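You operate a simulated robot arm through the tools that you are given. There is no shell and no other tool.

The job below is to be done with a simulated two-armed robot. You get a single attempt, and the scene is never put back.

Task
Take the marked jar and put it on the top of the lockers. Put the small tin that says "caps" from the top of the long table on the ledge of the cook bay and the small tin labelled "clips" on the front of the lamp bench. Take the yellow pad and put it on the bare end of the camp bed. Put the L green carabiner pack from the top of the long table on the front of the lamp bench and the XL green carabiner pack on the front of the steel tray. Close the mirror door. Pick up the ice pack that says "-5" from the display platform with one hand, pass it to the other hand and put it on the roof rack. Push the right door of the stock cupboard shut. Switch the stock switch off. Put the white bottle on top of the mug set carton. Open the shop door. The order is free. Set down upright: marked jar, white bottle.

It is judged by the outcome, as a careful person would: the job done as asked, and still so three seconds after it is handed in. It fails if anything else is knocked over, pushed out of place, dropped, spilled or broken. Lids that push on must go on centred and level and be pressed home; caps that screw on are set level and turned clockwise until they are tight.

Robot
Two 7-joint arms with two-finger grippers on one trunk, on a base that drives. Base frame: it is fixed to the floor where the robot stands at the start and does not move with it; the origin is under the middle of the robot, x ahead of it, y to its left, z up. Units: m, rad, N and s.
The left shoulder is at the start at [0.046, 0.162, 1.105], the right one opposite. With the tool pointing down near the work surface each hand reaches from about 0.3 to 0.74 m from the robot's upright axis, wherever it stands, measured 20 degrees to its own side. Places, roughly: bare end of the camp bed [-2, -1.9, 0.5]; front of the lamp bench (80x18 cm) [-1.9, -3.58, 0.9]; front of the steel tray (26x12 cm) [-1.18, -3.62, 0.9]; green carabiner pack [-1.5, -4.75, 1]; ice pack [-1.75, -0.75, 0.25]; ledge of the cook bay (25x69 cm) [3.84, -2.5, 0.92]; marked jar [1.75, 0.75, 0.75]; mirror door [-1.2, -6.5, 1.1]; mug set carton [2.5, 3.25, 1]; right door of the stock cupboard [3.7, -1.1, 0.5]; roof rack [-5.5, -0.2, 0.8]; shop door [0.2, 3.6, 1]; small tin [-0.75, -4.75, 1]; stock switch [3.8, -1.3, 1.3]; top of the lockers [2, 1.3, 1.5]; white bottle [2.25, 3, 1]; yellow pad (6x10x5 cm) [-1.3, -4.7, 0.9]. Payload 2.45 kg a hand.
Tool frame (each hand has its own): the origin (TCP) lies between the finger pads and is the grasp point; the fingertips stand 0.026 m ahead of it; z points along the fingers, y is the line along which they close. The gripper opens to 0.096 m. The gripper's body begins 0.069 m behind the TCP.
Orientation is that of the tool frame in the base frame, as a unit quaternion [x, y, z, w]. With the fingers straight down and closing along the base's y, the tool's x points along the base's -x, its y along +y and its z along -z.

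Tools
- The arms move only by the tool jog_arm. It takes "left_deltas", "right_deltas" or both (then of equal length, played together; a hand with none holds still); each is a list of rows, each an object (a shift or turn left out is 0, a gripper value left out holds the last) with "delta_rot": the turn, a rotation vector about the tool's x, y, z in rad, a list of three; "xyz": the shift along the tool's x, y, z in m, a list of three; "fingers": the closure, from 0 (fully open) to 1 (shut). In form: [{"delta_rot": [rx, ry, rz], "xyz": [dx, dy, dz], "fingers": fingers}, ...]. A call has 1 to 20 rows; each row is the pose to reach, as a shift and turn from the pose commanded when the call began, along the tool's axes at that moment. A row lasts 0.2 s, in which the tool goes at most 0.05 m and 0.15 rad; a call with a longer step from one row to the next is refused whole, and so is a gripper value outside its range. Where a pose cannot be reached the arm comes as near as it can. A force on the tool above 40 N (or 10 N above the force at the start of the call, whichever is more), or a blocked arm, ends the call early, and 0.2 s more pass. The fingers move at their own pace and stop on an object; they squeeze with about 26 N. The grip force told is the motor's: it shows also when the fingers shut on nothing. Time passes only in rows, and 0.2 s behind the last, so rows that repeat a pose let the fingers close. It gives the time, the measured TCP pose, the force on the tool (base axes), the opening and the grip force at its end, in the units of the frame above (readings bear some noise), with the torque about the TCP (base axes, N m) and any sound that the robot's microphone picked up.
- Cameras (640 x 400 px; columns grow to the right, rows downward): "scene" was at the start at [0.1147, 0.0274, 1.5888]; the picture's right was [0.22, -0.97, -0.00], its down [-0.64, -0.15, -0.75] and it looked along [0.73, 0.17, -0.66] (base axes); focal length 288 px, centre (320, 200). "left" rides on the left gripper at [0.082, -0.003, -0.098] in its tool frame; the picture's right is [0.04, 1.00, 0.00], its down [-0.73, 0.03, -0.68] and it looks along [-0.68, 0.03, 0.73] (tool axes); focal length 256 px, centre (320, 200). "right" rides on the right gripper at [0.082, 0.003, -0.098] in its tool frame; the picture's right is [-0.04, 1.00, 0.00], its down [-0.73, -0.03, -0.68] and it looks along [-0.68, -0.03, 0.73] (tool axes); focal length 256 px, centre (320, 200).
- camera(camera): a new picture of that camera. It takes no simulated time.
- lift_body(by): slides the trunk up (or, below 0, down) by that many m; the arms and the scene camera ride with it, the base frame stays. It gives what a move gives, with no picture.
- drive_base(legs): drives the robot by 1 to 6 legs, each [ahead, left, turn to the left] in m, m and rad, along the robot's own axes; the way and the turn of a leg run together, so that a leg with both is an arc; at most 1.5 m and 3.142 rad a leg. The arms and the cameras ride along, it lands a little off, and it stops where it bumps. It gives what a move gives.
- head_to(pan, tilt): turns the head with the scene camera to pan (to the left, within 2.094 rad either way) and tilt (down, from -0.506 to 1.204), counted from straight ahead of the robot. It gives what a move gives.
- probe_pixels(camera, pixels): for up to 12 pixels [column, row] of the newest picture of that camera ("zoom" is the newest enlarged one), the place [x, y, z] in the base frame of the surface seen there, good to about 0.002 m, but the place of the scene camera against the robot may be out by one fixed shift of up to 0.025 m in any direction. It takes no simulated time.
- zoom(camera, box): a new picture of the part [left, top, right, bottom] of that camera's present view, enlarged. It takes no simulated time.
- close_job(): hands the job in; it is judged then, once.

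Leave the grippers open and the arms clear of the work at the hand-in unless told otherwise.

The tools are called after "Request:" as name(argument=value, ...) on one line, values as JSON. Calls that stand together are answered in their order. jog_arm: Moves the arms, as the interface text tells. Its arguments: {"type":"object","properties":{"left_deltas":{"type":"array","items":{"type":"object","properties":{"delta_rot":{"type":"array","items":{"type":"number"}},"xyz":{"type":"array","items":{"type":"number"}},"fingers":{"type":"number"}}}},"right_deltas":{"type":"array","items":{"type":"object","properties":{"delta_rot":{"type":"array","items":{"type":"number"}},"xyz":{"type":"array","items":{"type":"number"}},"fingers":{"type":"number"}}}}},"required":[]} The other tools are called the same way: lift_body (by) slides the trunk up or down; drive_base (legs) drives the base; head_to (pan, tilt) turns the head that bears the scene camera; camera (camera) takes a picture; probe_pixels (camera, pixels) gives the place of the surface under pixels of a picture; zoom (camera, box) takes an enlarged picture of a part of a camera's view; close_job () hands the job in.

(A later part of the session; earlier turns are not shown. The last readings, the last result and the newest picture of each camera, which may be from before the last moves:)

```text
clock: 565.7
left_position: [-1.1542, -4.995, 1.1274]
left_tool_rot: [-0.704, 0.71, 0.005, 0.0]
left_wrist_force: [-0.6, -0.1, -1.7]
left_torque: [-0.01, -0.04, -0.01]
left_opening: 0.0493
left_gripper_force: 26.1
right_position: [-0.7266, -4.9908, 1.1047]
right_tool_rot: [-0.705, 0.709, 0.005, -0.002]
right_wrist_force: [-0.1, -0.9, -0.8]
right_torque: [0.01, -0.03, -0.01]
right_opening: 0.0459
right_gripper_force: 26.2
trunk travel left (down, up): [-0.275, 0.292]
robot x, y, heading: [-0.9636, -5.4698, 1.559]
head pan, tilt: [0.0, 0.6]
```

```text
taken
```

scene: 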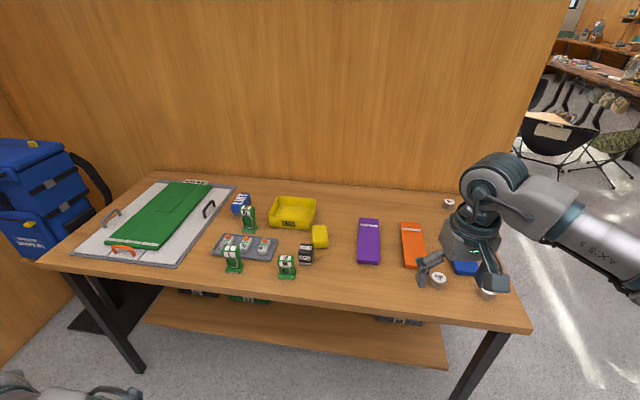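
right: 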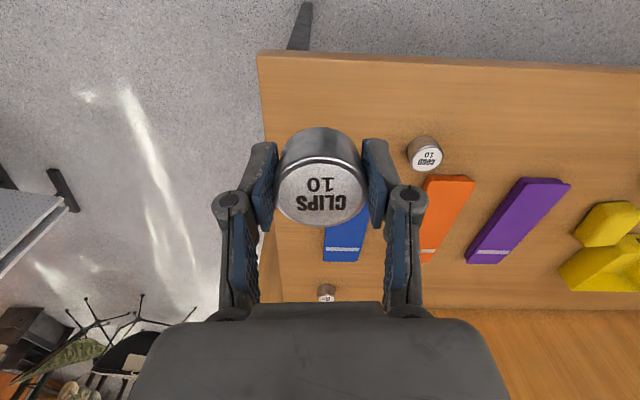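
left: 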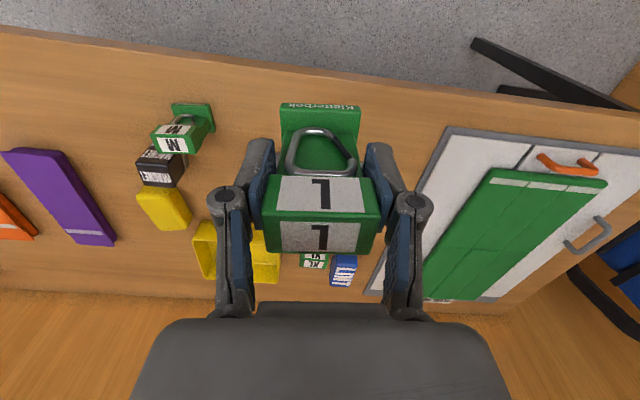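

Both items held. Leave the back room the way I came.

Request:
drive_base(legs=[[-0.1, 0, 0], [0, 0, -1.555], [1.02, 0, 0], [0, 0, 1.571], [1.3, 0, 0], [1.15, 0, 0]])

Request:
head_to(pan=0.9, tilt=0.4)

Request:
camera(camera="scene")

```text
clock: 591.1
left_position: [-0.043, -2.6659, 1.1275]
left_tool_rot: [-0.696, 0.718, 0.004, -0.001]
left_wrist_force: [0.8, 0.8, -1.3]
left_torque: [-0.03, -0.01, 0.04]
left_opening: 0.0494
left_gripper_force: 26.3
right_position: [0.383, -2.6699, 1.1039]
right_tool_rot: [-0.697, 0.717, 0.006, -0.001]
right_wrist_force: [0.2, 0.1, -0.8]
right_torque: [0.03, -0.02, 0.02]
right_opening: 0.0453
right_gripper_force: 26.3
trunk travel left (down, up): [-0.275, 0.292]
robot x, y, heading: [0.1349, -3.1459, 1.544]
head pan, tilt: [0.0, 0.6]
```

```text
clock: 592.3
left_position: [-0.0439, -2.6701, 1.1288]
left_tool_rot: [-0.697, 0.717, 0.006, 0.0]
left_wrist_force: [0.0, 0.3, -1.5]
left_torque: [-0.02, 0.01, 0.0]
left_opening: 0.0494
left_gripper_force: 25.7
right_position: [0.3828, -2.6734, 1.1058]
right_tool_rot: [-0.698, 0.717, 0.005, 0.0]
right_wrist_force: [0.0, -1.1, -1.0]
right_torque: [-0.03, 0.0, 0.03]
right_opening: 0.0459
right_gripper_force: 25.8
trunk travel left (down, up): [-0.275, 0.292]
robot x, y, heading: [0.1347, -3.1483, 1.54]
head pan, tilt: [0.901, 0.4]
```

```text
taken
```

scene: 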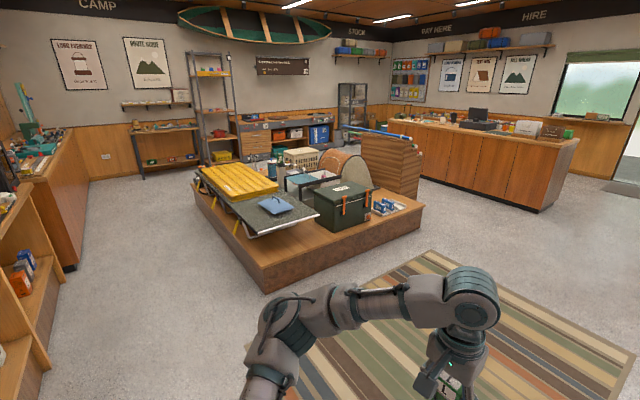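

Go ahead 0.28 more, then turn left and drive along the corridor to x≈−1.75.

Request:
drive_base(legs=[[0.28, 0, 0], [0, 0, 1.6], [1.3, 0, 0], [0.55, 0, 0]])

Request:
head_to(pan=1.2, tilt=0.6)

Request:
camera(camera="scene")

```text
clock: 606.9
left_position: [-2.1532, -3.0568, 1.1285]
left_tool_rot: [1.0, 0.0, -0.004, 0.004]
left_wrist_force: [-0.1, 0.2, -1.5]
left_torque: [0.02, 0.0, -0.04]
left_opening: 0.0496
left_gripper_force: 25.7
right_position: [-2.1604, -2.6289, 1.1068]
right_tool_rot: [1.0, 0.002, -0.005, 0.005]
right_wrist_force: [-0.4, 0.0, -0.3]
right_torque: [-0.01, -0.02, 0.0]
right_opening: 0.0459
right_gripper_force: 26.1
trunk travel left (down, up): [-0.275, 0.292]
robot x, y, heading: [-1.6819, -2.8667, 3.144]
head pan, tilt: [0.901, 0.4]
```

```text
clock: 607.7
left_position: [-2.1493, -3.0569, 1.13]
left_tool_rot: [1.0, -0.001, -0.006, 0.004]
left_wrist_force: [0.4, -0.4, -1.4]
left_torque: [-0.05, 0.03, 0.04]
left_opening: 0.0495
left_gripper_force: 25.9
right_position: [-2.1575, -2.6307, 1.108]
right_tool_rot: [1.0, 0.002, -0.005, 0.004]
right_wrist_force: [0.6, 0.2, -0.8]
right_torque: [0.02, 0.0, 0.02]
right_opening: 0.0457
right_gripper_force: 25.8
trunk travel left (down, up): [-0.275, 0.292]
robot x, y, heading: [-1.6795, -2.8666, 3.134]
head pan, tilt: [1.201, 0.6]
```

```text
taken
```

scene: 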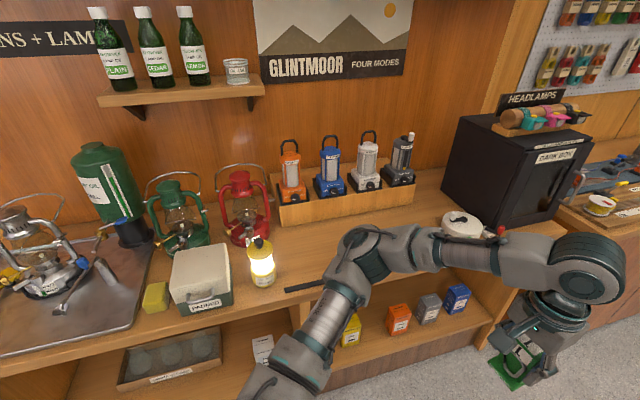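

The lamp bench; its front strip is clear around the middle. Turn left to face it.

Request:
drive_base(legs=[[0, 0, 1.5]])

Request:
head_to(pan=0.0, tilt=0.8)

Request:
camera(camera="scene")

```text
clock: 611.8
left_position: [-1.5078, -3.3413, 1.1298]
left_tool_rot: [0.722, 0.692, -0.002, 0.007]
left_wrist_force: [-0.3, 0.1, -2.1]
left_torque: [0.0, -0.03, 0.02]
left_opening: 0.0495
left_gripper_force: 26.2
right_position: [-1.9357, -3.3313, 1.1088]
right_tool_rot: [0.721, 0.693, -0.001, 0.007]
right_wrist_force: [0.6, 0.0, -0.9]
right_torque: [0.05, 0.03, 0.02]
right_opening: 0.0456
right_gripper_force: 26.3
trunk travel left (down, up): [-0.275, 0.292]
robot x, y, heading: [-1.6803, -2.8699, -1.608]
head pan, tilt: [1.201, 0.6]
```

```text
clock: 613.2
left_position: [-1.508, -3.3359, 1.1316]
left_tool_rot: [0.722, 0.692, -0.004, 0.008]
left_wrist_force: [0.1, -0.9, -1.9]
left_torque: [0.01, -0.01, 0.02]
left_opening: 0.0495
left_gripper_force: 25.7
right_position: [-1.9344, -3.3284, 1.1097]
right_tool_rot: [0.72, 0.693, -0.002, 0.007]
right_wrist_force: [0.1, 0.2, 0.4]
right_torque: [0.0, 0.01, -0.01]
right_opening: 0.0458
right_gripper_force: 26.1
trunk travel left (down, up): [-0.275, 0.292]
robot x, y, heading: [-1.6827, -2.8661, -1.614]
head pan, tilt: [0.0, 0.799]
```

```text
taken
```

scene: 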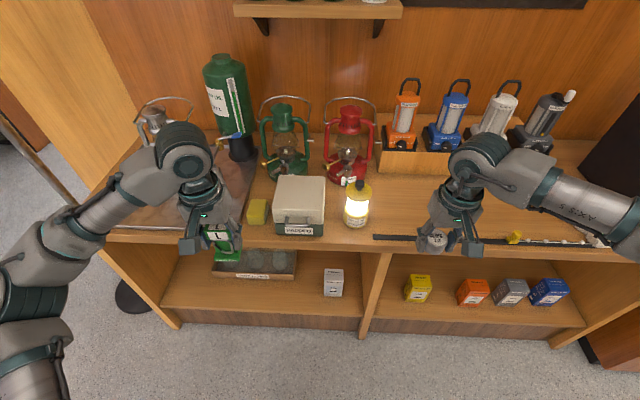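

Probe the bench's front strip and objects on it.

Request:
probe_pixels(camera="scene", pixels=[[400, 222], [400, 237], [400, 248], [520, 222], [560, 235], [560, 246], [357, 225], [300, 232], [330, 246], [515, 238], [590, 240], [420, 190]])

Request:
zoom(camera="scene", box=[230, 170, 640, 290])

Request:
camera(camera="right")

```text
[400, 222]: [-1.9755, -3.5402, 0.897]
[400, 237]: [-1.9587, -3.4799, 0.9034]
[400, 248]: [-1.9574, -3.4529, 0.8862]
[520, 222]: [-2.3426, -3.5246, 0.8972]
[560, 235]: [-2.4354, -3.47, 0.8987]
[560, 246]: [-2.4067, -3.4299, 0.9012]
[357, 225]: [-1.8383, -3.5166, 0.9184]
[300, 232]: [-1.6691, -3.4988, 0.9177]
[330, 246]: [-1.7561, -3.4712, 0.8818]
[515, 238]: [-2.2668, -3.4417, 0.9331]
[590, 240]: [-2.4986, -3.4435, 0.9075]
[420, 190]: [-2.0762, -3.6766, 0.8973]
```

```text
1.56 times, centred on (435, 230) of scene
```

zoom: 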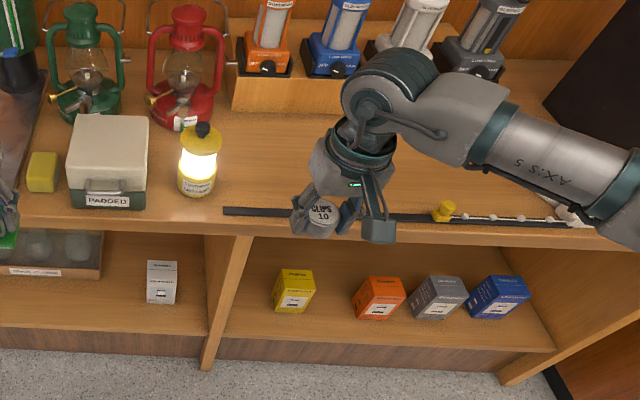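

```text
taken
```

right: 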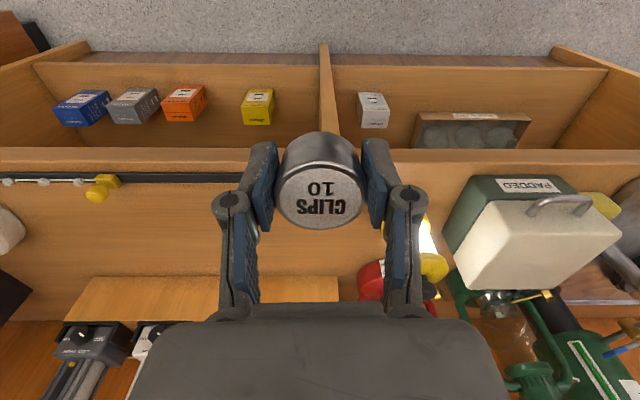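

Free strip: x −1.92…−2.4, y −3.5…−3.66, top z ≈0.897. I shift right 0.32 and ahead 0.12.

Request:
drive_base(legs=[[0.12, -0.32, 0]])

Request:
camera(camera="right")

Request:
probe_pixels(camera="right", pixels=[[200, 200], [200, 240], [440, 200], [440, 240], [150, 170], [480, 165], [320, 300], [100, 220]])

```text
clock: 615.5
left_position: [-1.8137, -3.449, 1.1294]
left_tool_rot: [0.723, 0.691, -0.009, 0.002]
left_wrist_force: [0.7, -0.6, -2.3]
left_torque: [0.03, 0.08, 0.02]
left_opening: 0.0495
left_gripper_force: 25.9
right_position: [-2.2393, -3.4358, 1.1136]
right_tool_rot: [0.723, 0.691, -0.007, 0.003]
right_wrist_force: [1.7, 0.0, 0.0]
right_torque: [0.03, 0.12, -0.01]
right_opening: 0.0459
right_gripper_force: 25.8
trunk travel left (down, up): [-0.275, 0.292]
robot x, y, heading: [-2.0016, -2.9711, -1.622]
head pan, tilt: [0.0, 0.799]
```

```text
taken
```

right: 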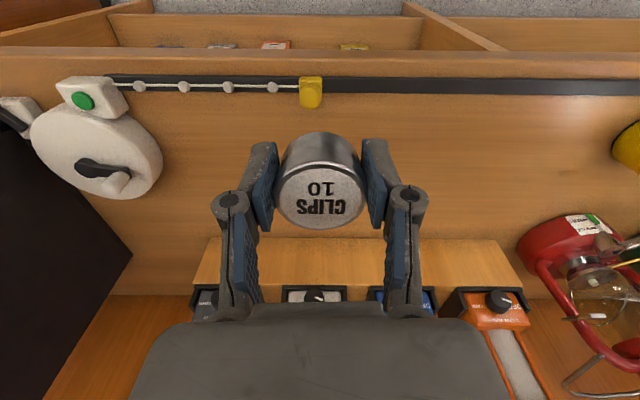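

```text
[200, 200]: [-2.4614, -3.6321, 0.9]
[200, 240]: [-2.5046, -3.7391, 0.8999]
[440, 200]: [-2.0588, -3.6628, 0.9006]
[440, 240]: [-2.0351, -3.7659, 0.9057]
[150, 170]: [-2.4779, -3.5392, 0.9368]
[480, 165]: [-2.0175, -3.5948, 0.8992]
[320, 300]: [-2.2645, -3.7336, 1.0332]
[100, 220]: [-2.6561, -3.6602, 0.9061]
```

Bench top z=0.900 here. Move the tin to (−2.245, −3.57) and lower to just above the surface.

Request:
jog_arm(right_deltas=[{"xyz": [-0.045, 0, 0]}, {"xyz": [-0.09, 0, 0.01]}, {"xyz": [-0.135, 0, 0.03]}, {"xyz": [-0.135, 0, 0.07]}, {"xyz": [-0.135, 0, 0.11]}, {"xyz": [-0.135, 0, 0.15]}, {"xyz": [-0.135, 0, 0.17]}, {"xyz": [-0.135, 0, 0.17]}])

Request:
camera(camera="right")

```text
clock: 617.2
left_position: [-1.8257, -3.4447, 1.133]
left_tool_rot: [0.722, 0.692, -0.005, 0.008]
left_wrist_force: [1.1, -0.1, -2.1]
left_torque: [0.04, 0.02, 0.01]
left_opening: 0.0495
left_gripper_force: 26.1
right_position: [-2.2587, -3.5707, 0.9426]
right_tool_rot: [0.721, 0.692, -0.004, 0.008]
right_wrist_force: [0.0, -0.1, -0.3]
right_torque: [0.04, 0.04, 0.01]
right_opening: 0.0454
right_gripper_force: 26.2
right hand out of reach, approached as far as the arm can: row 3
trunk travel left (down, up): [-0.275, 0.292]
robot x, y, heading: [-2.0012, -2.9764, -1.621]
head pan, tilt: [0.0, 0.799]
```

```text
taken
```

right: 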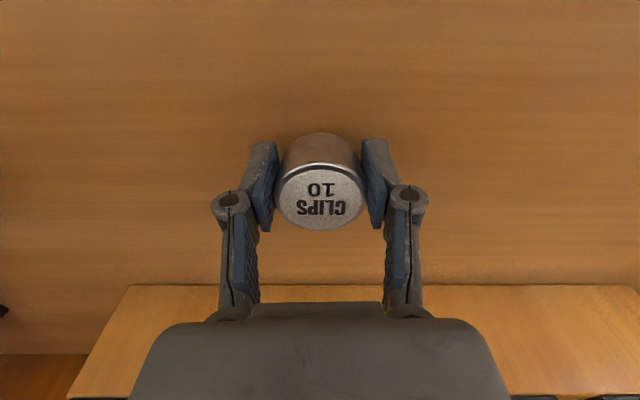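

Creep down to contact.

Request:
jog_arm(right_deltas=[{"xyz": [0, 0, 0.006]}, {"xyz": [0, 0, 0.01]}, {"xyz": [0, 0, 0.012]}, {"xyz": [0, 0, 0.014]}, {"xyz": [0, 0, 0.014]}])

```text
clock: 618.5
left_position: [-1.8456, -3.4436, 1.1352]
left_tool_rot: [0.724, 0.69, -0.001, 0.014]
left_wrist_force: [-0.8, 0.8, -1.5]
left_torque: [0.0, -0.05, 0.0]
left_opening: 0.0495
left_gripper_force: 26.3
right_position: [-2.2772, -3.5684, 0.9268]
right_tool_rot: [0.722, 0.692, 0.001, 0.013]
right_wrist_force: [-0.5, 0.3, -1.3]
right_torque: [0.0, -0.04, -0.02]
right_opening: 0.0457
right_gripper_force: 25.9
trunk travel left (down, up): [-0.275, 0.292]
robot x, y, heading: [-2.0018, -2.9708, -1.619]
head pan, tilt: [0.0, 0.799]
```

The body is swaying again after the sideways move. Raise 3 cm, make a tiny turn to settle, and re-read.

Request:
jog_arm(right_deltas=[{"xyz": [0, 0, -0.015]}, {"xyz": [0, 0, -0.03]}])

Request:
drive_base(legs=[[0, 0, -0.04]])

Request:
head_to(pan=0.0, tilt=0.7)

Request:
head_to(pan=0.0, tilt=0.72)

Request:
head_to(pan=0.0, tilt=0.7)

```text
clock: 619.0
left_position: [-1.8299, -3.4431, 1.1333]
left_tool_rot: [0.723, 0.691, -0.005, 0.009]
left_wrist_force: [0.3, 1.0, -1.5]
left_torque: [0.02, 0.03, 0.0]
left_opening: 0.0494
left_gripper_force: 26.3
right_position: [-2.2625, -3.569, 0.9589]
right_tool_rot: [0.722, 0.692, -0.004, 0.009]
right_wrist_force: [-0.1, 0.8, -0.2]
right_torque: [0.0, 0.02, -0.05]
right_opening: 0.0455
right_gripper_force: 26.0
trunk travel left (down, up): [-0.275, 0.292]
robot x, y, heading: [-1.997, -2.9747, -1.621]
head pan, tilt: [0.0, 0.799]
```

```text
clock: 619.8
left_position: [-1.843, -3.4512, 1.1323]
left_tool_rot: [0.737, 0.676, -0.004, 0.007]
left_wrist_force: [-0.4, -0.1, -1.6]
left_torque: [0.0, 0.02, -0.01]
left_opening: 0.0495
left_gripper_force: 25.6
right_position: [-2.2808, -3.5595, 0.9611]
right_tool_rot: [0.736, 0.677, -0.005, 0.007]
right_wrist_force: [-0.4, 0.1, 0.6]
right_torque: [0.03, 0.07, 0.03]
right_opening: 0.0457
right_gripper_force: 25.6
trunk travel left (down, up): [-0.275, 0.292]
robot x, y, heading: [-1.9992, -2.9747, -1.664]
head pan, tilt: [0.0, 0.799]
```

```text
clock: 620.5
left_position: [-1.8481, -3.4468, 1.1351]
left_tool_rot: [0.736, 0.677, -0.005, 0.01]
left_wrist_force: [0.2, 0.2, -1.3]
left_torque: [0.0, 0.02, 0.02]
left_opening: 0.0495
left_gripper_force: 26.3
right_position: [-2.2842, -3.5547, 0.9608]
right_tool_rot: [0.736, 0.677, -0.005, 0.01]
right_wrist_force: [0.2, -0.7, 0.0]
right_torque: [0.01, 0.03, 0.0]
right_opening: 0.0457
right_gripper_force: 26.0
trunk travel left (down, up): [-0.275, 0.292]
robot x, y, heading: [-1.9999, -2.9748, -1.658]
head pan, tilt: [0.0, 0.7]
```

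```text
clock: 621.1
left_position: [-1.8555, -3.4465, 1.1364]
left_tool_rot: [0.737, 0.676, -0.005, 0.012]
left_wrist_force: [-0.3, -0.7, -1.2]
left_torque: [0.03, 0.04, -0.01]
left_opening: 0.0494
left_gripper_force: 26.0
right_position: [-2.2912, -3.5541, 0.9609]
right_tool_rot: [0.736, 0.677, -0.004, 0.013]
right_wrist_force: [-0.7, 0.5, -0.4]
right_torque: [0.01, -0.04, 0.01]
right_opening: 0.0457
right_gripper_force: 25.6
trunk travel left (down, up): [-0.275, 0.292]
robot x, y, heading: [-1.9995, -2.9772, -1.657]
head pan, tilt: [0.0, 0.721]
```

```text
clock: 621.7
left_position: [-1.8481, -3.4464, 1.135]
left_tool_rot: [0.737, 0.676, -0.006, 0.01]
left_wrist_force: [0.7, 0.6, -2.0]
left_torque: [0.03, -0.02, 0.02]
left_opening: 0.0495
left_gripper_force: 26.4
right_position: [-2.2858, -3.556, 0.9624]
right_tool_rot: [0.735, 0.677, -0.006, 0.012]
right_wrist_force: [0.5, 0.5, -0.8]
right_torque: [0.02, 0.01, -0.04]
right_opening: 0.0458
right_gripper_force: 26.1
trunk travel left (down, up): [-0.275, 0.292]
robot x, y, heading: [-1.999, -2.9772, -1.663]
head pan, tilt: [0.0, 0.7]
```

Sway is down to ±3 mm. Lower again.

Request:
jog_arm(right_deltas=[{"xyz": [0, 0, 0.012]}, {"xyz": [0, 0, 0.024]}, {"xyz": [0, 0, 0.032]}, {"xyz": [0, 0, 0.036]}, {"xyz": [0, 0, 0.038]}])

```text
clock: 622.9
left_position: [-1.849, -3.4453, 1.1361]
left_tool_rot: [0.737, 0.676, -0.006, 0.011]
left_wrist_force: [-0.3, -0.6, -0.8]
left_torque: [0.03, 0.0, -0.02]
left_opening: 0.0497
left_gripper_force: 25.9
right_position: [-2.287, -3.5563, 0.9252]
right_tool_rot: [0.736, 0.676, -0.005, 0.011]
right_wrist_force: [-1.4, -0.4, 8.4]
right_torque: [0.14, 0.1, 0.03]
right_opening: 0.0459
right_gripper_force: 26.1
trunk travel left (down, up): [-0.275, 0.292]
robot x, y, heading: [-2.0014, -2.9746, -1.662]
head pan, tilt: [0.0, 0.7]
```

Contact, but x=−2.287 is near the end of the marked strip. I lift 2 cm, shift 10 cm toward +x, and lower again.

Request:
jog_arm(right_deltas=[{"xyz": [0, 0, -0.02]}, {"xyz": [0, 0.03, -0.022]}, {"xyz": [0, 0.06, -0.022]}, {"xyz": [0, 0.09, -0.022]}, {"xyz": [0, 0.1, -0.022]}, {"xyz": [0, 0.1, -0.022]}, {"xyz": [0, 0.1, -0.022]}, {"xyz": [0, 0.1, -0.01]}, {"xyz": [0, 0.1, -0.003]}])

Request:
jog_arm(right_deltas=[{"xyz": [0, 0, 0.002]}, {"xyz": [0, 0, 0.004]}])

```text
clock: 624.9
left_position: [-1.85, -3.4459, 1.1358]
left_tool_rot: [0.737, 0.676, -0.005, 0.011]
left_wrist_force: [-0.2, 0.9, -1.2]
left_torque: [-0.02, -0.01, 0.01]
left_opening: 0.0495
left_gripper_force: 26.3
right_position: [-2.2233, -3.5205, 0.941]
right_tool_rot: [0.736, 0.677, -0.005, 0.011]
right_wrist_force: [0.6, 0.5, -0.3]
right_torque: [0.03, 0.0, 0.03]
right_opening: 0.0458
right_gripper_force: 26.2
right hand out of reach, approached as far as the arm can: row 2, 3, 4, 5, 6, 7, 8, 9
trunk travel left (down, up): [-0.275, 0.292]
robot x, y, heading: [-1.9997, -2.9711, -1.66]
head pan, tilt: [0.0, 0.7]
```

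```text
clock: 625.5
left_position: [-1.849, -3.4452, 1.1365]
left_tool_rot: [0.737, 0.675, -0.006, 0.011]
left_wrist_force: [-0.4, -0.3, -0.9]
left_torque: [0.0, 0.0, -0.02]
left_opening: 0.0493
left_gripper_force: 25.8
right_position: [-2.2247, -3.5208, 0.937]
right_tool_rot: [0.735, 0.678, -0.005, 0.013]
right_wrist_force: [0.5, 0.4, -0.6]
right_torque: [-0.02, 0.02, -0.01]
right_opening: 0.0456
right_gripper_force: 25.9
trunk travel left (down, up): [-0.275, 0.292]
robot x, y, heading: [-1.9995, -2.9764, -1.66]
head pan, tilt: [0.0, 0.7]
```

At (−2.225, −3.521), clear of the rail. Lower to contact and release.

Request:
jog_arm(right_deltas=[{"xyz": [0, 0, 0.005]}, {"xyz": [0, 0, 0.009]}, {"xyz": [0, 0, 0.012]}, {"xyz": [0, 0, 0.012]}])

```text
clock: 626.5
left_position: [-1.8504, -3.4466, 1.1359]
left_tool_rot: [0.737, 0.676, -0.006, 0.01]
left_wrist_force: [0.2, 0.1, 0.2]
left_torque: [-0.03, 0.02, 0.02]
left_opening: 0.0498
left_gripper_force: 26.0
right_position: [-2.2268, -3.5198, 0.9271]
right_tool_rot: [0.735, 0.678, -0.005, 0.012]
right_wrist_force: [-0.1, 0.2, -0.5]
right_torque: [0.0, 0.02, 0.02]
right_opening: 0.0456
right_gripper_force: 26.2
right hand out of reach, approached as far as the arm can: row 2, 3, 4
trunk travel left (down, up): [-0.275, 0.292]
robot x, y, heading: [-2.0018, -2.9745, -1.659]
head pan, tilt: [0.0, 0.7]
```

The arm is at its limit; use the trunk for the last millimetres.

Request:
lift_body(by=-0.004)

```text
clock: 627.1
left_position: [-1.849, -3.4444, 1.1334]
left_tool_rot: [0.737, 0.676, -0.006, 0.011]
left_wrist_force: [-0.2, 0.0, -1.2]
left_torque: [0.0, 0.0, 0.02]
left_opening: 0.0495
left_gripper_force: 25.7
right_position: [-2.2257, -3.5196, 0.925]
right_tool_rot: [0.736, 0.677, -0.006, 0.013]
right_wrist_force: [-4.7, -5.5, 23.5]
right_torque: [0.22, 0.38, 0.15]
right_opening: 0.0458
right_gripper_force: 25.7
trunk travel left (down, up): [-0.271, 0.296]
robot x, y, heading: [-1.9986, -2.9746, -1.654]
head pan, tilt: [0.0, 0.7]
```

Contact (23 N). Ease up 1 mm with the trunk, then open.

Request:
lift_body(by=0.002)

Request:
jog_arm(right_deltas=[{"fingers": 0.4}, {"fingers": 0.2}, {"fingers": 0.0}, {"fingers": 0.0}])

Request:
camera(camera="right")

```text
clock: 627.6
left_position: [-1.849, -3.4452, 1.1341]
left_tool_rot: [0.736, 0.677, -0.006, 0.011]
left_wrist_force: [-0.1, 0.2, -1.2]
left_torque: [0.02, 0.0, 0.01]
left_opening: 0.0492
left_gripper_force: 26.1
right_position: [-2.2263, -3.5196, 0.925]
right_tool_rot: [0.735, 0.677, -0.006, 0.013]
right_wrist_force: [-5.4, -9.8, 24.1]
right_torque: [0.12, 0.54, 0.23]
right_opening: 0.0456
right_gripper_force: 25.8
trunk travel left (down, up): [-0.273, 0.294]
robot x, y, heading: [-1.9967, -2.9755, -1.662]
head pan, tilt: [0.0, 0.7]
```

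```text
clock: 628.6
left_position: [-1.8487, -3.4458, 1.1341]
left_tool_rot: [0.738, 0.675, -0.006, 0.011]
left_wrist_force: [-0.5, 0.1, -1.5]
left_torque: [0.07, 0.02, 0.01]
left_opening: 0.0494
left_gripper_force: 26.0
right_position: [-2.2263, -3.5193, 0.923]
right_tool_rot: [0.735, 0.678, -0.004, 0.011]
right_wrist_force: [-0.7, 0.2, 0.3]
right_torque: [0.0, -0.02, 0.0]
right_opening: 0.0962
right_gripper_force: 0.0
trunk travel left (down, up): [-0.273, 0.294]
robot x, y, heading: [-1.9959, -2.976, -1.659]
head pan, tilt: [0.0, 0.7]
```

```text
taken
```

right: 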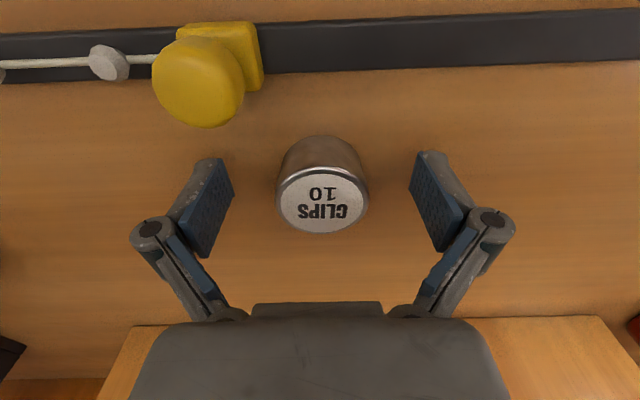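

Tin set down. Raise the right hand.

Request:
jog_arm(right_deltas=[{"xyz": [0, 0, -0.04]}, {"xyz": [0, 0, -0.08]}, {"xyz": [0, 0, -0.12]}, {"xyz": [0.02, 0, -0.16]}, {"xyz": [0.06, 0, -0.18]}, {"xyz": [0.1, 0, -0.18]}])

Request:
camera(camera="left")

Request:
camera(camera="scene")

```text
clock: 630.0
left_position: [-1.8498, -3.4455, 1.134]
left_tool_rot: [0.737, 0.676, -0.005, 0.011]
left_wrist_force: [0.1, 0.4, -1.0]
left_torque: [0.01, 0.0, 0.02]
left_opening: 0.0494
left_gripper_force: 25.9
right_position: [-2.22, -3.4128, 1.1057]
right_tool_rot: [0.736, 0.677, -0.004, 0.011]
right_wrist_force: [-0.5, 0.2, 0.2]
right_torque: [0.0, 0.01, -0.01]
right_opening: 0.096
right_gripper_force: 0.1
trunk travel left (down, up): [-0.273, 0.294]
robot x, y, heading: [-2.0023, -2.9721, -1.662]
head pan, tilt: [0.0, 0.7]
```

```text
taken
```

left: 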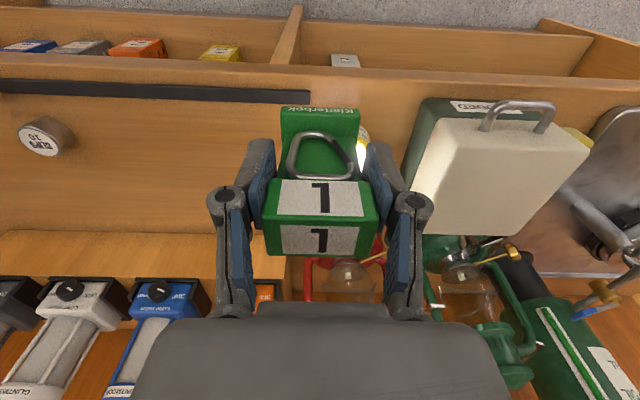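

```text
taken
```

scene: 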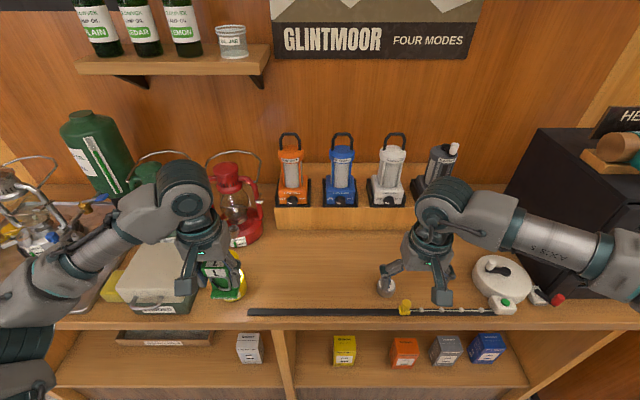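

Raise the L pack 5 cm and move the left hand 0.18 m to the right (toward −x) and forward, over the free strip.

Request:
jog_arm(left_deltas=[{"xyz": [0, 0, -0.03]}, {"xyz": [0, -0.03, -0.05]}, {"xyz": [0, -0.07, -0.05]}, {"xyz": [0, -0.11, -0.05]}, {"xyz": [0, -0.15, -0.05]}, {"xyz": [-0.03, -0.18, -0.05]}, {"xyz": [-0.07, -0.18, -0.05]}, {"xyz": [-0.1, -0.18, -0.03]}])

Request:
camera(camera="left")

```text
clock: 631.8
left_position: [-2.0374, -3.5315, 1.1647]
left_tool_rot: [0.737, 0.676, -0.004, 0.012]
left_wrist_force: [-0.2, 0.8, -1.9]
left_torque: [0.05, 0.01, 0.02]
left_opening: 0.0495
left_gripper_force: 26.0
right_position: [-2.2197, -3.4161, 1.1044]
right_tool_rot: [0.735, 0.678, -0.004, 0.011]
right_wrist_force: [0.3, -0.5, 0.4]
right_torque: [-0.02, 0.02, -0.01]
right_opening: 0.0958
right_gripper_force: 0.0
trunk travel left (down, up): [-0.273, 0.294]
robot x, y, heading: [-1.9996, -2.9705, -1.663]
head pan, tilt: [0.0, 0.7]
```

```text
taken
```

left: 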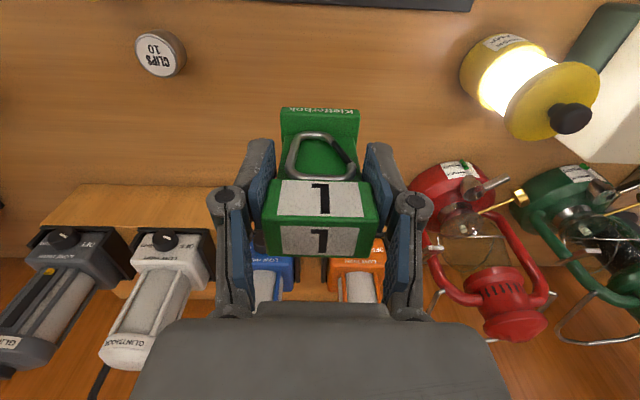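

Clear below. Level it and lower to just above the surface.

Request:
jog_arm(left_deltas=[{"xyz": [-0.005, 0, 0.04], "delta_rot": [0.01, 0.023, 0]}, {"xyz": [-0.01, 0, 0.08], "delta_rot": [0.01, 0.023, 0]}, {"xyz": [-0.01, 0, 0.12], "delta_rot": [0.01, 0.023, 0]}, {"xyz": [-0.01, 0, 0.16], "delta_rot": [0.01, 0.023, 0]}, {"xyz": [-0.01, 0, 0.185], "delta_rot": [0.01, 0.023, 0]}, {"xyz": [-0.01, 0, 0.185], "delta_rot": [0.01, 0.023, 0]}])

Request:
jog_arm(left_deltas=[{"xyz": [0, 0, 0.004]}, {"xyz": [0, 0, 0.008]}, {"xyz": [0, 0, 0.01]}])

```text
clock: 633.2
left_position: [-2.0381, -3.5446, 0.9796]
left_tool_rot: [0.737, 0.676, 0.0, 0.0]
left_wrist_force: [0.1, 0.5, -1.4]
left_torque: [0.03, 0.04, -0.01]
left_opening: 0.0493
left_gripper_force: 26.3
right_position: [-2.2211, -3.4141, 1.105]
right_tool_rot: [0.736, 0.677, -0.004, 0.012]
right_wrist_force: [-0.2, -0.1, -0.1]
right_torque: [0.01, 0.0, -0.01]
right_opening: 0.0962
right_gripper_force: 0.1
trunk travel left (down, up): [-0.273, 0.294]
robot x, y, heading: [-1.9981, -2.9737, -1.657]
head pan, tilt: [0.0, 0.7]
```

```text
clock: 634.0
left_position: [-2.0383, -3.5443, 0.9683]
left_tool_rot: [0.737, 0.676, 0.0, 0.0]
left_wrist_force: [0.3, 0.2, -1.9]
left_torque: [0.0, 0.01, -0.02]
left_opening: 0.0494
left_gripper_force: 26.2
right_position: [-2.2204, -3.4146, 1.1054]
right_tool_rot: [0.736, 0.677, -0.004, 0.012]
right_wrist_force: [-0.5, -0.1, -0.8]
right_torque: [0.01, -0.04, -0.02]
right_opening: 0.096
right_gripper_force: 0.0
trunk travel left (down, up): [-0.273, 0.294]
robot x, y, heading: [-2.0003, -2.9745, -1.654]
head pan, tilt: [0.0, 0.7]
```

Request:
jog_arm(left_deltas=[{"xyz": [0, 0, 0.002]}, {"xyz": [0, 0, 0.004]}, {"xyz": [0, 0, 0.005]}])

```text
clock: 634.8
left_position: [-2.0388, -3.5438, 0.9674]
left_tool_rot: [0.737, 0.676, -0.001, 0.001]
left_wrist_force: [-4.9, -0.2, 11.6]
left_torque: [-0.35, -0.03, -0.12]
left_opening: 0.0497
left_gripper_force: 26.1
right_position: [-2.2223, -3.4126, 1.1051]
right_tool_rot: [0.736, 0.677, -0.004, 0.012]
right_wrist_force: [-0.3, 0.0, 0.2]
right_torque: [-0.02, -0.03, 0.0]
right_opening: 0.0959
right_gripper_force: 0.1
trunk travel left (down, up): [-0.273, 0.294]
robot x, y, heading: [-1.9991, -2.9736, -1.66]
head pan, tilt: [0.0, 0.7]
```

Contact at 12 N. Ease 2 mm, open and lift away.

Request:
jog_arm(left_deltas=[{"xyz": [0, 0, -0.002]}, {"xyz": [0, 0, -0.003], "fingers": 0.4}, {"xyz": [0, 0, -0.003], "fingers": 0.2}, {"xyz": [0, 0, -0.003], "fingers": 0.0}, {"xyz": [0, 0, -0.003], "fingers": 0.0}, {"xyz": [0, 0, -0.04]}, {"xyz": [0, 0, -0.08]}, {"xyz": [0, 0, -0.12]}, {"xyz": [0.02, 0, -0.15]}, {"xyz": [0.06, 0, -0.15]}])

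Request:
camera(camera="left")

Request:
camera(camera="scene")

```text
clock: 637.0
left_position: [-2.0313, -3.4851, 1.1157]
left_tool_rot: [0.737, 0.676, 0.0, -0.001]
left_wrist_force: [-0.9, -0.1, -0.3]
left_torque: [0.05, 0.01, -0.03]
left_opening: 0.096
left_gripper_force: 0.1
right_position: [-2.22, -3.4129, 1.1062]
right_tool_rot: [0.735, 0.678, -0.005, 0.012]
right_wrist_force: [-0.2, 0.6, 0.7]
right_torque: [0.01, 0.02, 0.02]
right_opening: 0.0956
right_gripper_force: 0.1
trunk travel left (down, up): [-0.273, 0.294]
robot x, y, heading: [-2.0006, -2.9758, -1.66]
head pan, tilt: [0.0, 0.7]
```

```text
taken
```

left: 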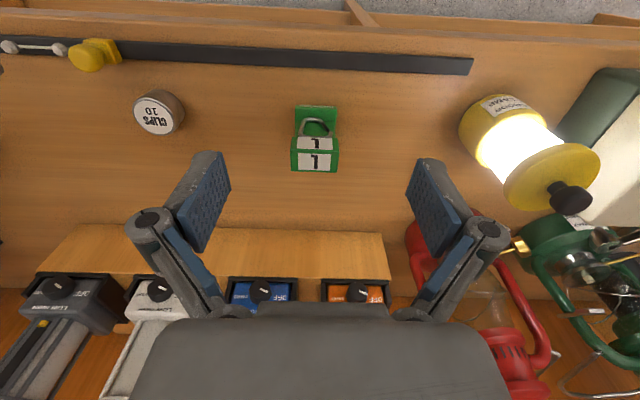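

```text
taken
```

scene: 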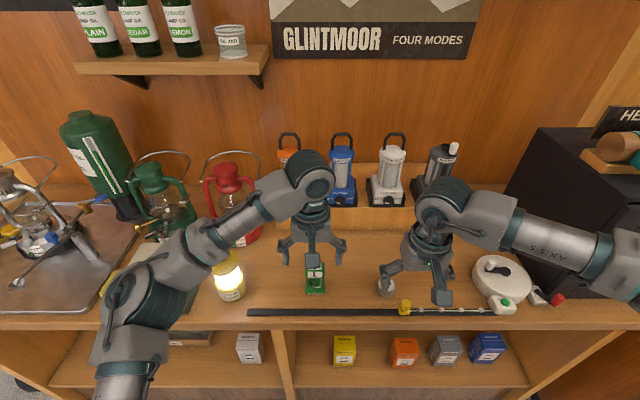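

L pack and clips tin stand on the lamp bench front. Back off 0.12, bring the left hand back to its side, and return to the long table.

Request:
drive_base(legs=[[-0.12, 0, 0]])

Request:
jog_arm(left_deltas=[{"xyz": [0.02, 0.04, -0.01]}, {"xyz": [0.04, 0.08, -0.02]}, {"xyz": [0.06, 0.12, -0.02]}, {"xyz": [0.06, 0.16, -0.02]}, {"xyz": [0.06, 0.2, -0.02]}])

Request:
drive_base(legs=[[0, 0, 1.58], [1.3, 0, 0], [0.78, 0, 0], [0, 0, -1.49], [0.5, 0, 0]])

```text
clock: 638.2
left_position: [-2.0232, -3.367, 1.1142]
left_tool_rot: [0.739, 0.674, 0.0, 0.0]
left_wrist_force: [0.8, -0.1, 0.3]
left_torque: [-0.03, 0.0, 0.0]
left_opening: 0.0962
left_gripper_force: 0.0
right_position: [-2.2109, -3.2944, 1.1043]
right_tool_rot: [0.737, 0.676, -0.004, 0.012]
right_wrist_force: [-0.7, 0.7, -0.4]
right_torque: [-0.03, -0.05, -0.01]
right_opening: 0.0962
right_gripper_force: 0.1
trunk travel left (down, up): [-0.273, 0.294]
robot x, y, heading: [-1.9877, -2.8534, -1.666]
head pan, tilt: [0.0, 0.7]
```

```text
clock: 639.4
left_position: [-1.814, -3.3213, 1.1384]
left_tool_rot: [0.739, 0.674, -0.002, 0.001]
left_wrist_force: [0.4, -0.3, 0.0]
left_torque: [-0.01, 0.03, 0.01]
left_opening: 0.096
left_gripper_force: 0.0
right_position: [-2.2088, -3.2891, 1.1076]
right_tool_rot: [0.738, 0.675, -0.007, 0.013]
right_wrist_force: [0.4, -0.8, 0.3]
right_torque: [0.03, -0.01, -0.01]
right_opening: 0.096
right_gripper_force: 0.1
trunk travel left (down, up): [-0.273, 0.294]
robot x, y, heading: [-1.9899, -2.8547, -1.666]
head pan, tilt: [0.0, 0.7]
```

```text
clock: 659.6
left_position: [0.2224, -4.0833, 1.1382]
left_tool_rot: [0.728, 0.686, -0.001, 0.002]
left_wrist_force: [-0.8, 0.2, 0.4]
left_torque: [0.02, -0.03, -0.01]
left_opening: 0.0961
left_gripper_force: 0.0
right_position: [-0.1752, -4.0638, 1.1071]
right_tool_rot: [0.727, 0.687, -0.007, 0.013]
right_wrist_force: [0.0, 0.4, 0.4]
right_torque: [-0.01, 0.0, 0.01]
right_opening: 0.0961
right_gripper_force: 0.1
trunk travel left (down, up): [-0.273, 0.294]
robot x, y, heading: [0.032, -3.6214, -1.636]
head pan, tilt: [0.0, 0.7]
```

Continue in to the table.

Request:
drive_base(legs=[[0, 0, 0.065], [1.0, 0, 0], [0.9, 0, 0], [0, 0, -1.571], [1.3, 0, 0], [0, 0, -1.571]])

Request:
camera(camera="scene")

Request:
camera(camera="left")

```text
clock: 683.1
left_position: [-1.4748, -5.1241, 1.1398]
left_tool_rot: [0.735, -0.678, -0.002, -0.004]
left_wrist_force: [0.3, 0.0, 0.5]
left_torque: [0.01, -0.02, -0.05]
left_opening: 0.096
left_gripper_force: 0.1
right_position: [-1.0802, -5.0856, 1.1098]
right_tool_rot: [0.737, -0.676, -0.014, -0.006]
right_wrist_force: [0.5, -1.1, 1.3]
right_torque: [-0.01, -0.02, 0.03]
right_opening: 0.0963
right_gripper_force: 0.0
trunk travel left (down, up): [-0.273, 0.294]
robot x, y, heading: [-1.2216, -5.5535, 1.649]
head pan, tilt: [0.0, 0.7]
```

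```text
taken
```

scene: 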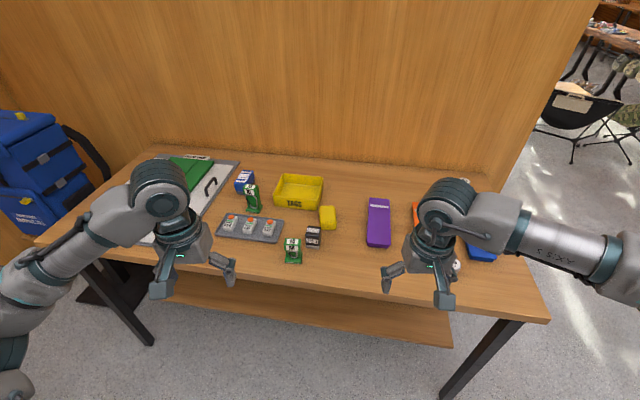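

```text
taken
```

left: 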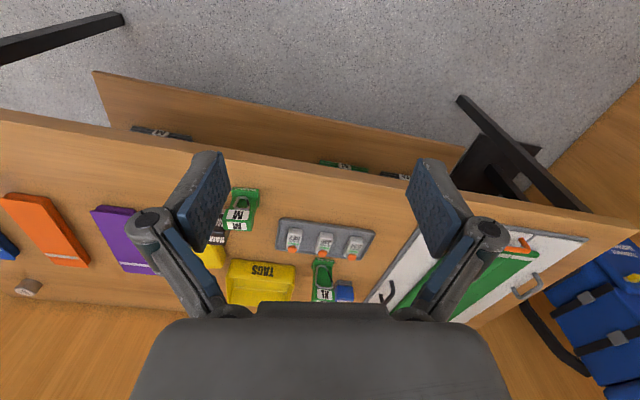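

I move to (−1.40, −5.30), from where both XL and the pad are reachable.

Request:
drive_base(legs=[[0.263, 0.16, -0.078]])

Request:
camera(camera="left")

Request:
camera(camera="right")

```text
clock: 685.2
left_position: [-1.6005, -4.8551, 1.1446]
left_tool_rot: [0.71, -0.704, -0.007, -0.001]
left_wrist_force: [0.0, 0.5, 0.4]
left_torque: [-0.01, 0.01, -0.03]
left_opening: 0.0961
left_gripper_force: 0.1
right_position: [-1.204, -4.8475, 1.1089]
right_tool_rot: [0.71, -0.704, -0.019, -0.004]
right_wrist_force: [-0.2, 0.3, 0.3]
right_torque: [-0.01, -0.02, 0.02]
right_opening: 0.0958
right_gripper_force: 0.1
trunk travel left (down, up): [-0.273, 0.294]
robot x, y, heading: [-1.3926, -5.2902, 1.572]
head pan, tilt: [0.0, 0.7]
```

```text
taken
```

left: 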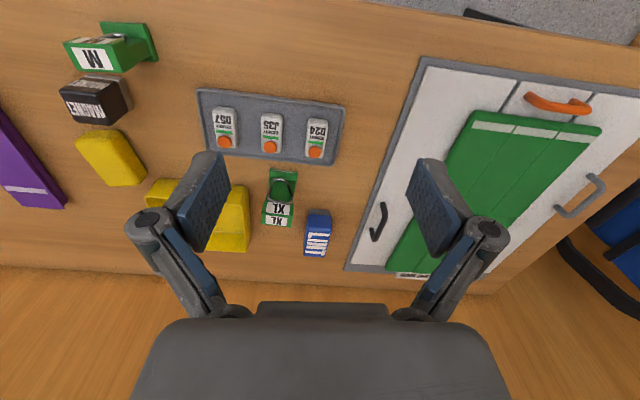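

```text
taken
```

right: 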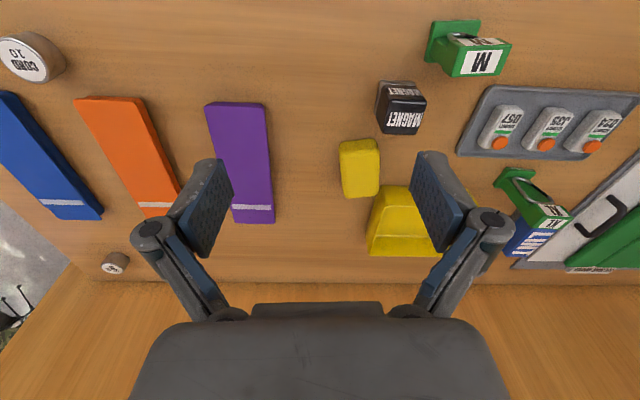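

Probe the pad (right view) and XL (left view).

Request:
probe_pixels(camera="right", pixels=[[360, 142], [360, 194], [341, 168], [378, 168], [360, 168], [345, 145], [375, 142], [345, 192], [375, 192], [390, 190], [390, 130]])

Request:
probe_pixels(camera="left", pixels=[[270, 210], [292, 212], [266, 222], [291, 222], [280, 205], [280, 172], [278, 220], [307, 220], [307, 250], [250, 205], [297, 175]])

Request:
zoom(camera="left", box=[230, 150, 350, 270])

```text
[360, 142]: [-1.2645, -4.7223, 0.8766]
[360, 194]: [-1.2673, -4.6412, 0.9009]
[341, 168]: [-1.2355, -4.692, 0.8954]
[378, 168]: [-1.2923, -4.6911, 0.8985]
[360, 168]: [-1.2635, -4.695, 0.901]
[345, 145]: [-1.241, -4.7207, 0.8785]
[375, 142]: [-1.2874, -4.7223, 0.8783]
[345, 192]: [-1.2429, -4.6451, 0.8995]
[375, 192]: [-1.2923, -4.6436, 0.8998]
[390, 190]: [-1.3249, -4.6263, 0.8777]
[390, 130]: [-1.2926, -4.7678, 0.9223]
```

```text
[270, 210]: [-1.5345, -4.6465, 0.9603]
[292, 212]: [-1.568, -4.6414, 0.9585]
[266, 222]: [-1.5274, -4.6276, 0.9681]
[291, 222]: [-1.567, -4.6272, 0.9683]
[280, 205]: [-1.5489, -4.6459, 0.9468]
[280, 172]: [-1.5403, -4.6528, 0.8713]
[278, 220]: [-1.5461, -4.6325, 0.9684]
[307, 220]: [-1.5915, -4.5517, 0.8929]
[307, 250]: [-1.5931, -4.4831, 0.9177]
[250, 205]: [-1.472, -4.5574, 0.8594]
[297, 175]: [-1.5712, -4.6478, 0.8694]
```

```text
3.33 times, centred on (290, 210) of left
```

zoom: 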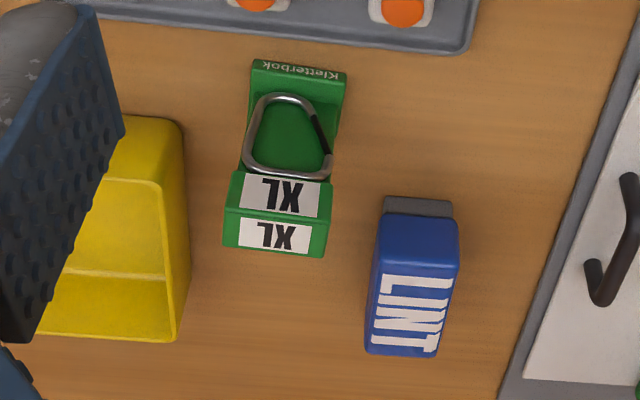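

XL centre (−1.548, −4.632), top 0.968; pad centre (−1.2645, −4.685), top 0.90. Move both hands above them (z≈1.03 and 0.99).

Request:
jog_arm(left_deltas=[{"xyz": [-0.04, -0.01, 0.0], "delta_rot": [0, 0.011, 0]}, {"xyz": [-0.08, -0.02, 0.01], "delta_rot": [0, 0.011, 0]}, {"xyz": [-0.12, -0.03, 0.03], "delta_rot": [0, 0.011, 0]}, {"xyz": [-0.16, -0.04, 0.05], "delta_rot": [0, 0.011, 0]}, {"xyz": [-0.2, -0.05, 0.07], "delta_rot": [0, 0.011, 0]}, {"xyz": [-0.22, -0.056, 0.1], "delta_rot": [0, 0.011, 0]}, {"xyz": [-0.22, -0.056, 0.11], "delta_rot": [0, 0.011, 0]}], right_deltas=[{"xyz": [-0.025, 0.009, 0.01], "delta_rot": [0.021, 0.032, 0]}, {"xyz": [-0.05, 0.018, 0.03], "delta_rot": [0.021, 0.032, 0]}, {"xyz": [-0.075, 0.027, 0.05], "delta_rot": [0.021, 0.032, 0]}, {"xyz": [-0.1, 0.036, 0.07], "delta_rot": [0.021, 0.032, 0]}, {"xyz": [-0.13, 0.045, 0.09], "delta_rot": [0.021, 0.032, 0]}, {"xyz": [-0.151, 0.0545, 0.11], "delta_rot": [0.021, 0.032, 0]}, {"xyz": [-0.151, 0.0545, 0.13], "delta_rot": [0.021, 0.032, 0]}])

Request:
camera(camera="left")

Request:
camera(camera="right")

```text
clock: 686.8
left_position: [-1.5539, -4.6355, 1.0374]
left_tool_rot: [0.71, -0.705, 0.0, -0.001]
left_wrist_force: [0.7, -0.3, 0.5]
left_torque: [0.02, -0.03, -0.03]
left_opening: 0.0962
left_gripper_force: 0.1
right_position: [-1.2258, -4.7393, 0.9896]
right_tool_rot: [0.71, -0.704, -0.001, -0.006]
right_wrist_force: [0.3, 0.0, 0.9]
right_torque: [0.04, -0.01, 0.01]
right_opening: 0.0958
right_gripper_force: 0.0
right hand out of reach, approached as far as the arm can: row 4, 5, 6, 7
trunk travel left (down, up): [-0.273, 0.294]
robot x, y, heading: [-1.3905, -5.2928, 1.575]
head pan, tilt: [0.0, 0.7]
```

```text
taken
```

left: 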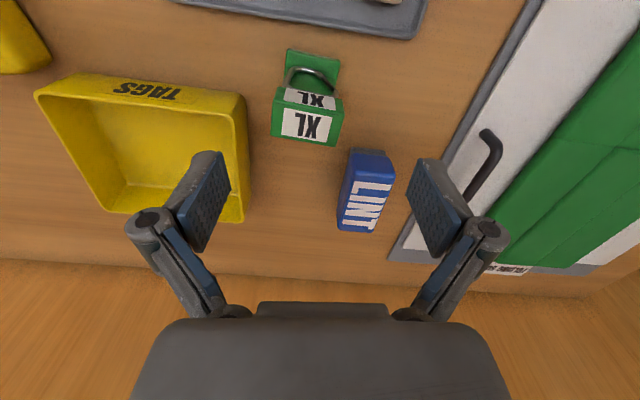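

```text
taken
```

right: 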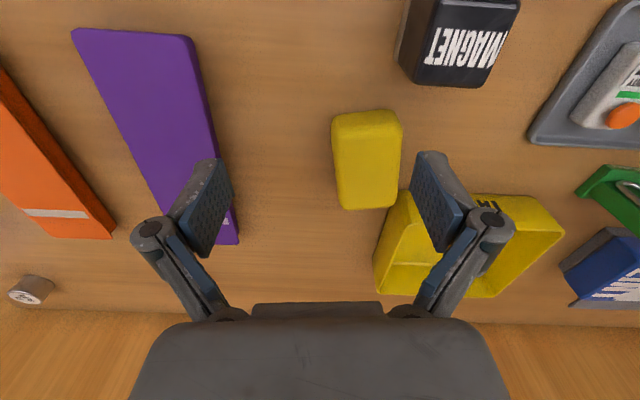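

Right arm can't reach further inward from here; first take XL with the left hand: shift 6 mm, descend 9.6 cm, close.

Request:
jog_arm(left_deltas=[{"xyz": [-0.002, -0.006, 0.035]}, {"xyz": [-0.003, -0.007, 0.07]}, {"xyz": [-0.003, -0.007, 0.092]}, {"xyz": [-0.003, -0.007, 0.096], "fingers": 0.3}, {"xyz": [-0.003, -0.007, 0.096], "fingers": 0.6}, {"xyz": [-0.003, -0.007, 0.096], "fingers": 0.85}, {"xyz": [-0.003, -0.007, 0.096], "fingers": 0.85}])

Request:
camera(camera="left")

```text
clock: 688.4
left_position: [-1.5456, -4.633, 0.9418]
left_tool_rot: [0.709, -0.705, -0.001, -0.001]
left_wrist_force: [0.7, 0.3, 1.3]
left_torque: [0.04, -0.17, -0.02]
left_opening: 0.0524
left_gripper_force: 26.5
right_position: [-1.2244, -4.7398, 0.9871]
right_tool_rot: [0.71, -0.704, 0.0, -0.005]
right_wrist_force: [0.0, -0.4, 0.7]
right_torque: [-0.05, 0.01, 0.01]
right_opening: 0.0959
right_gripper_force: 0.1
trunk travel left (down, up): [-0.273, 0.294]
robot x, y, heading: [-1.3894, -5.2936, 1.574]
head pan, tilt: [0.0, 0.7]
```

```text
taken
```

left: 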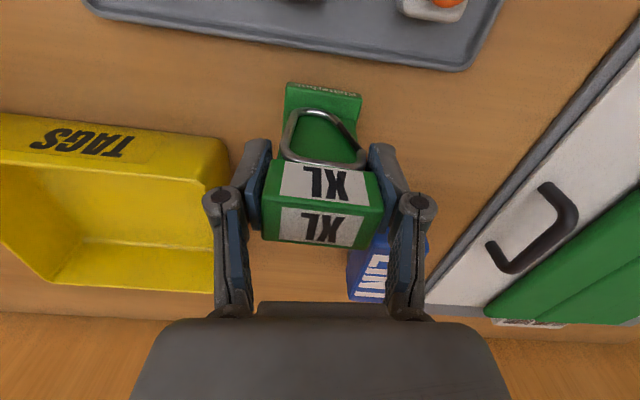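

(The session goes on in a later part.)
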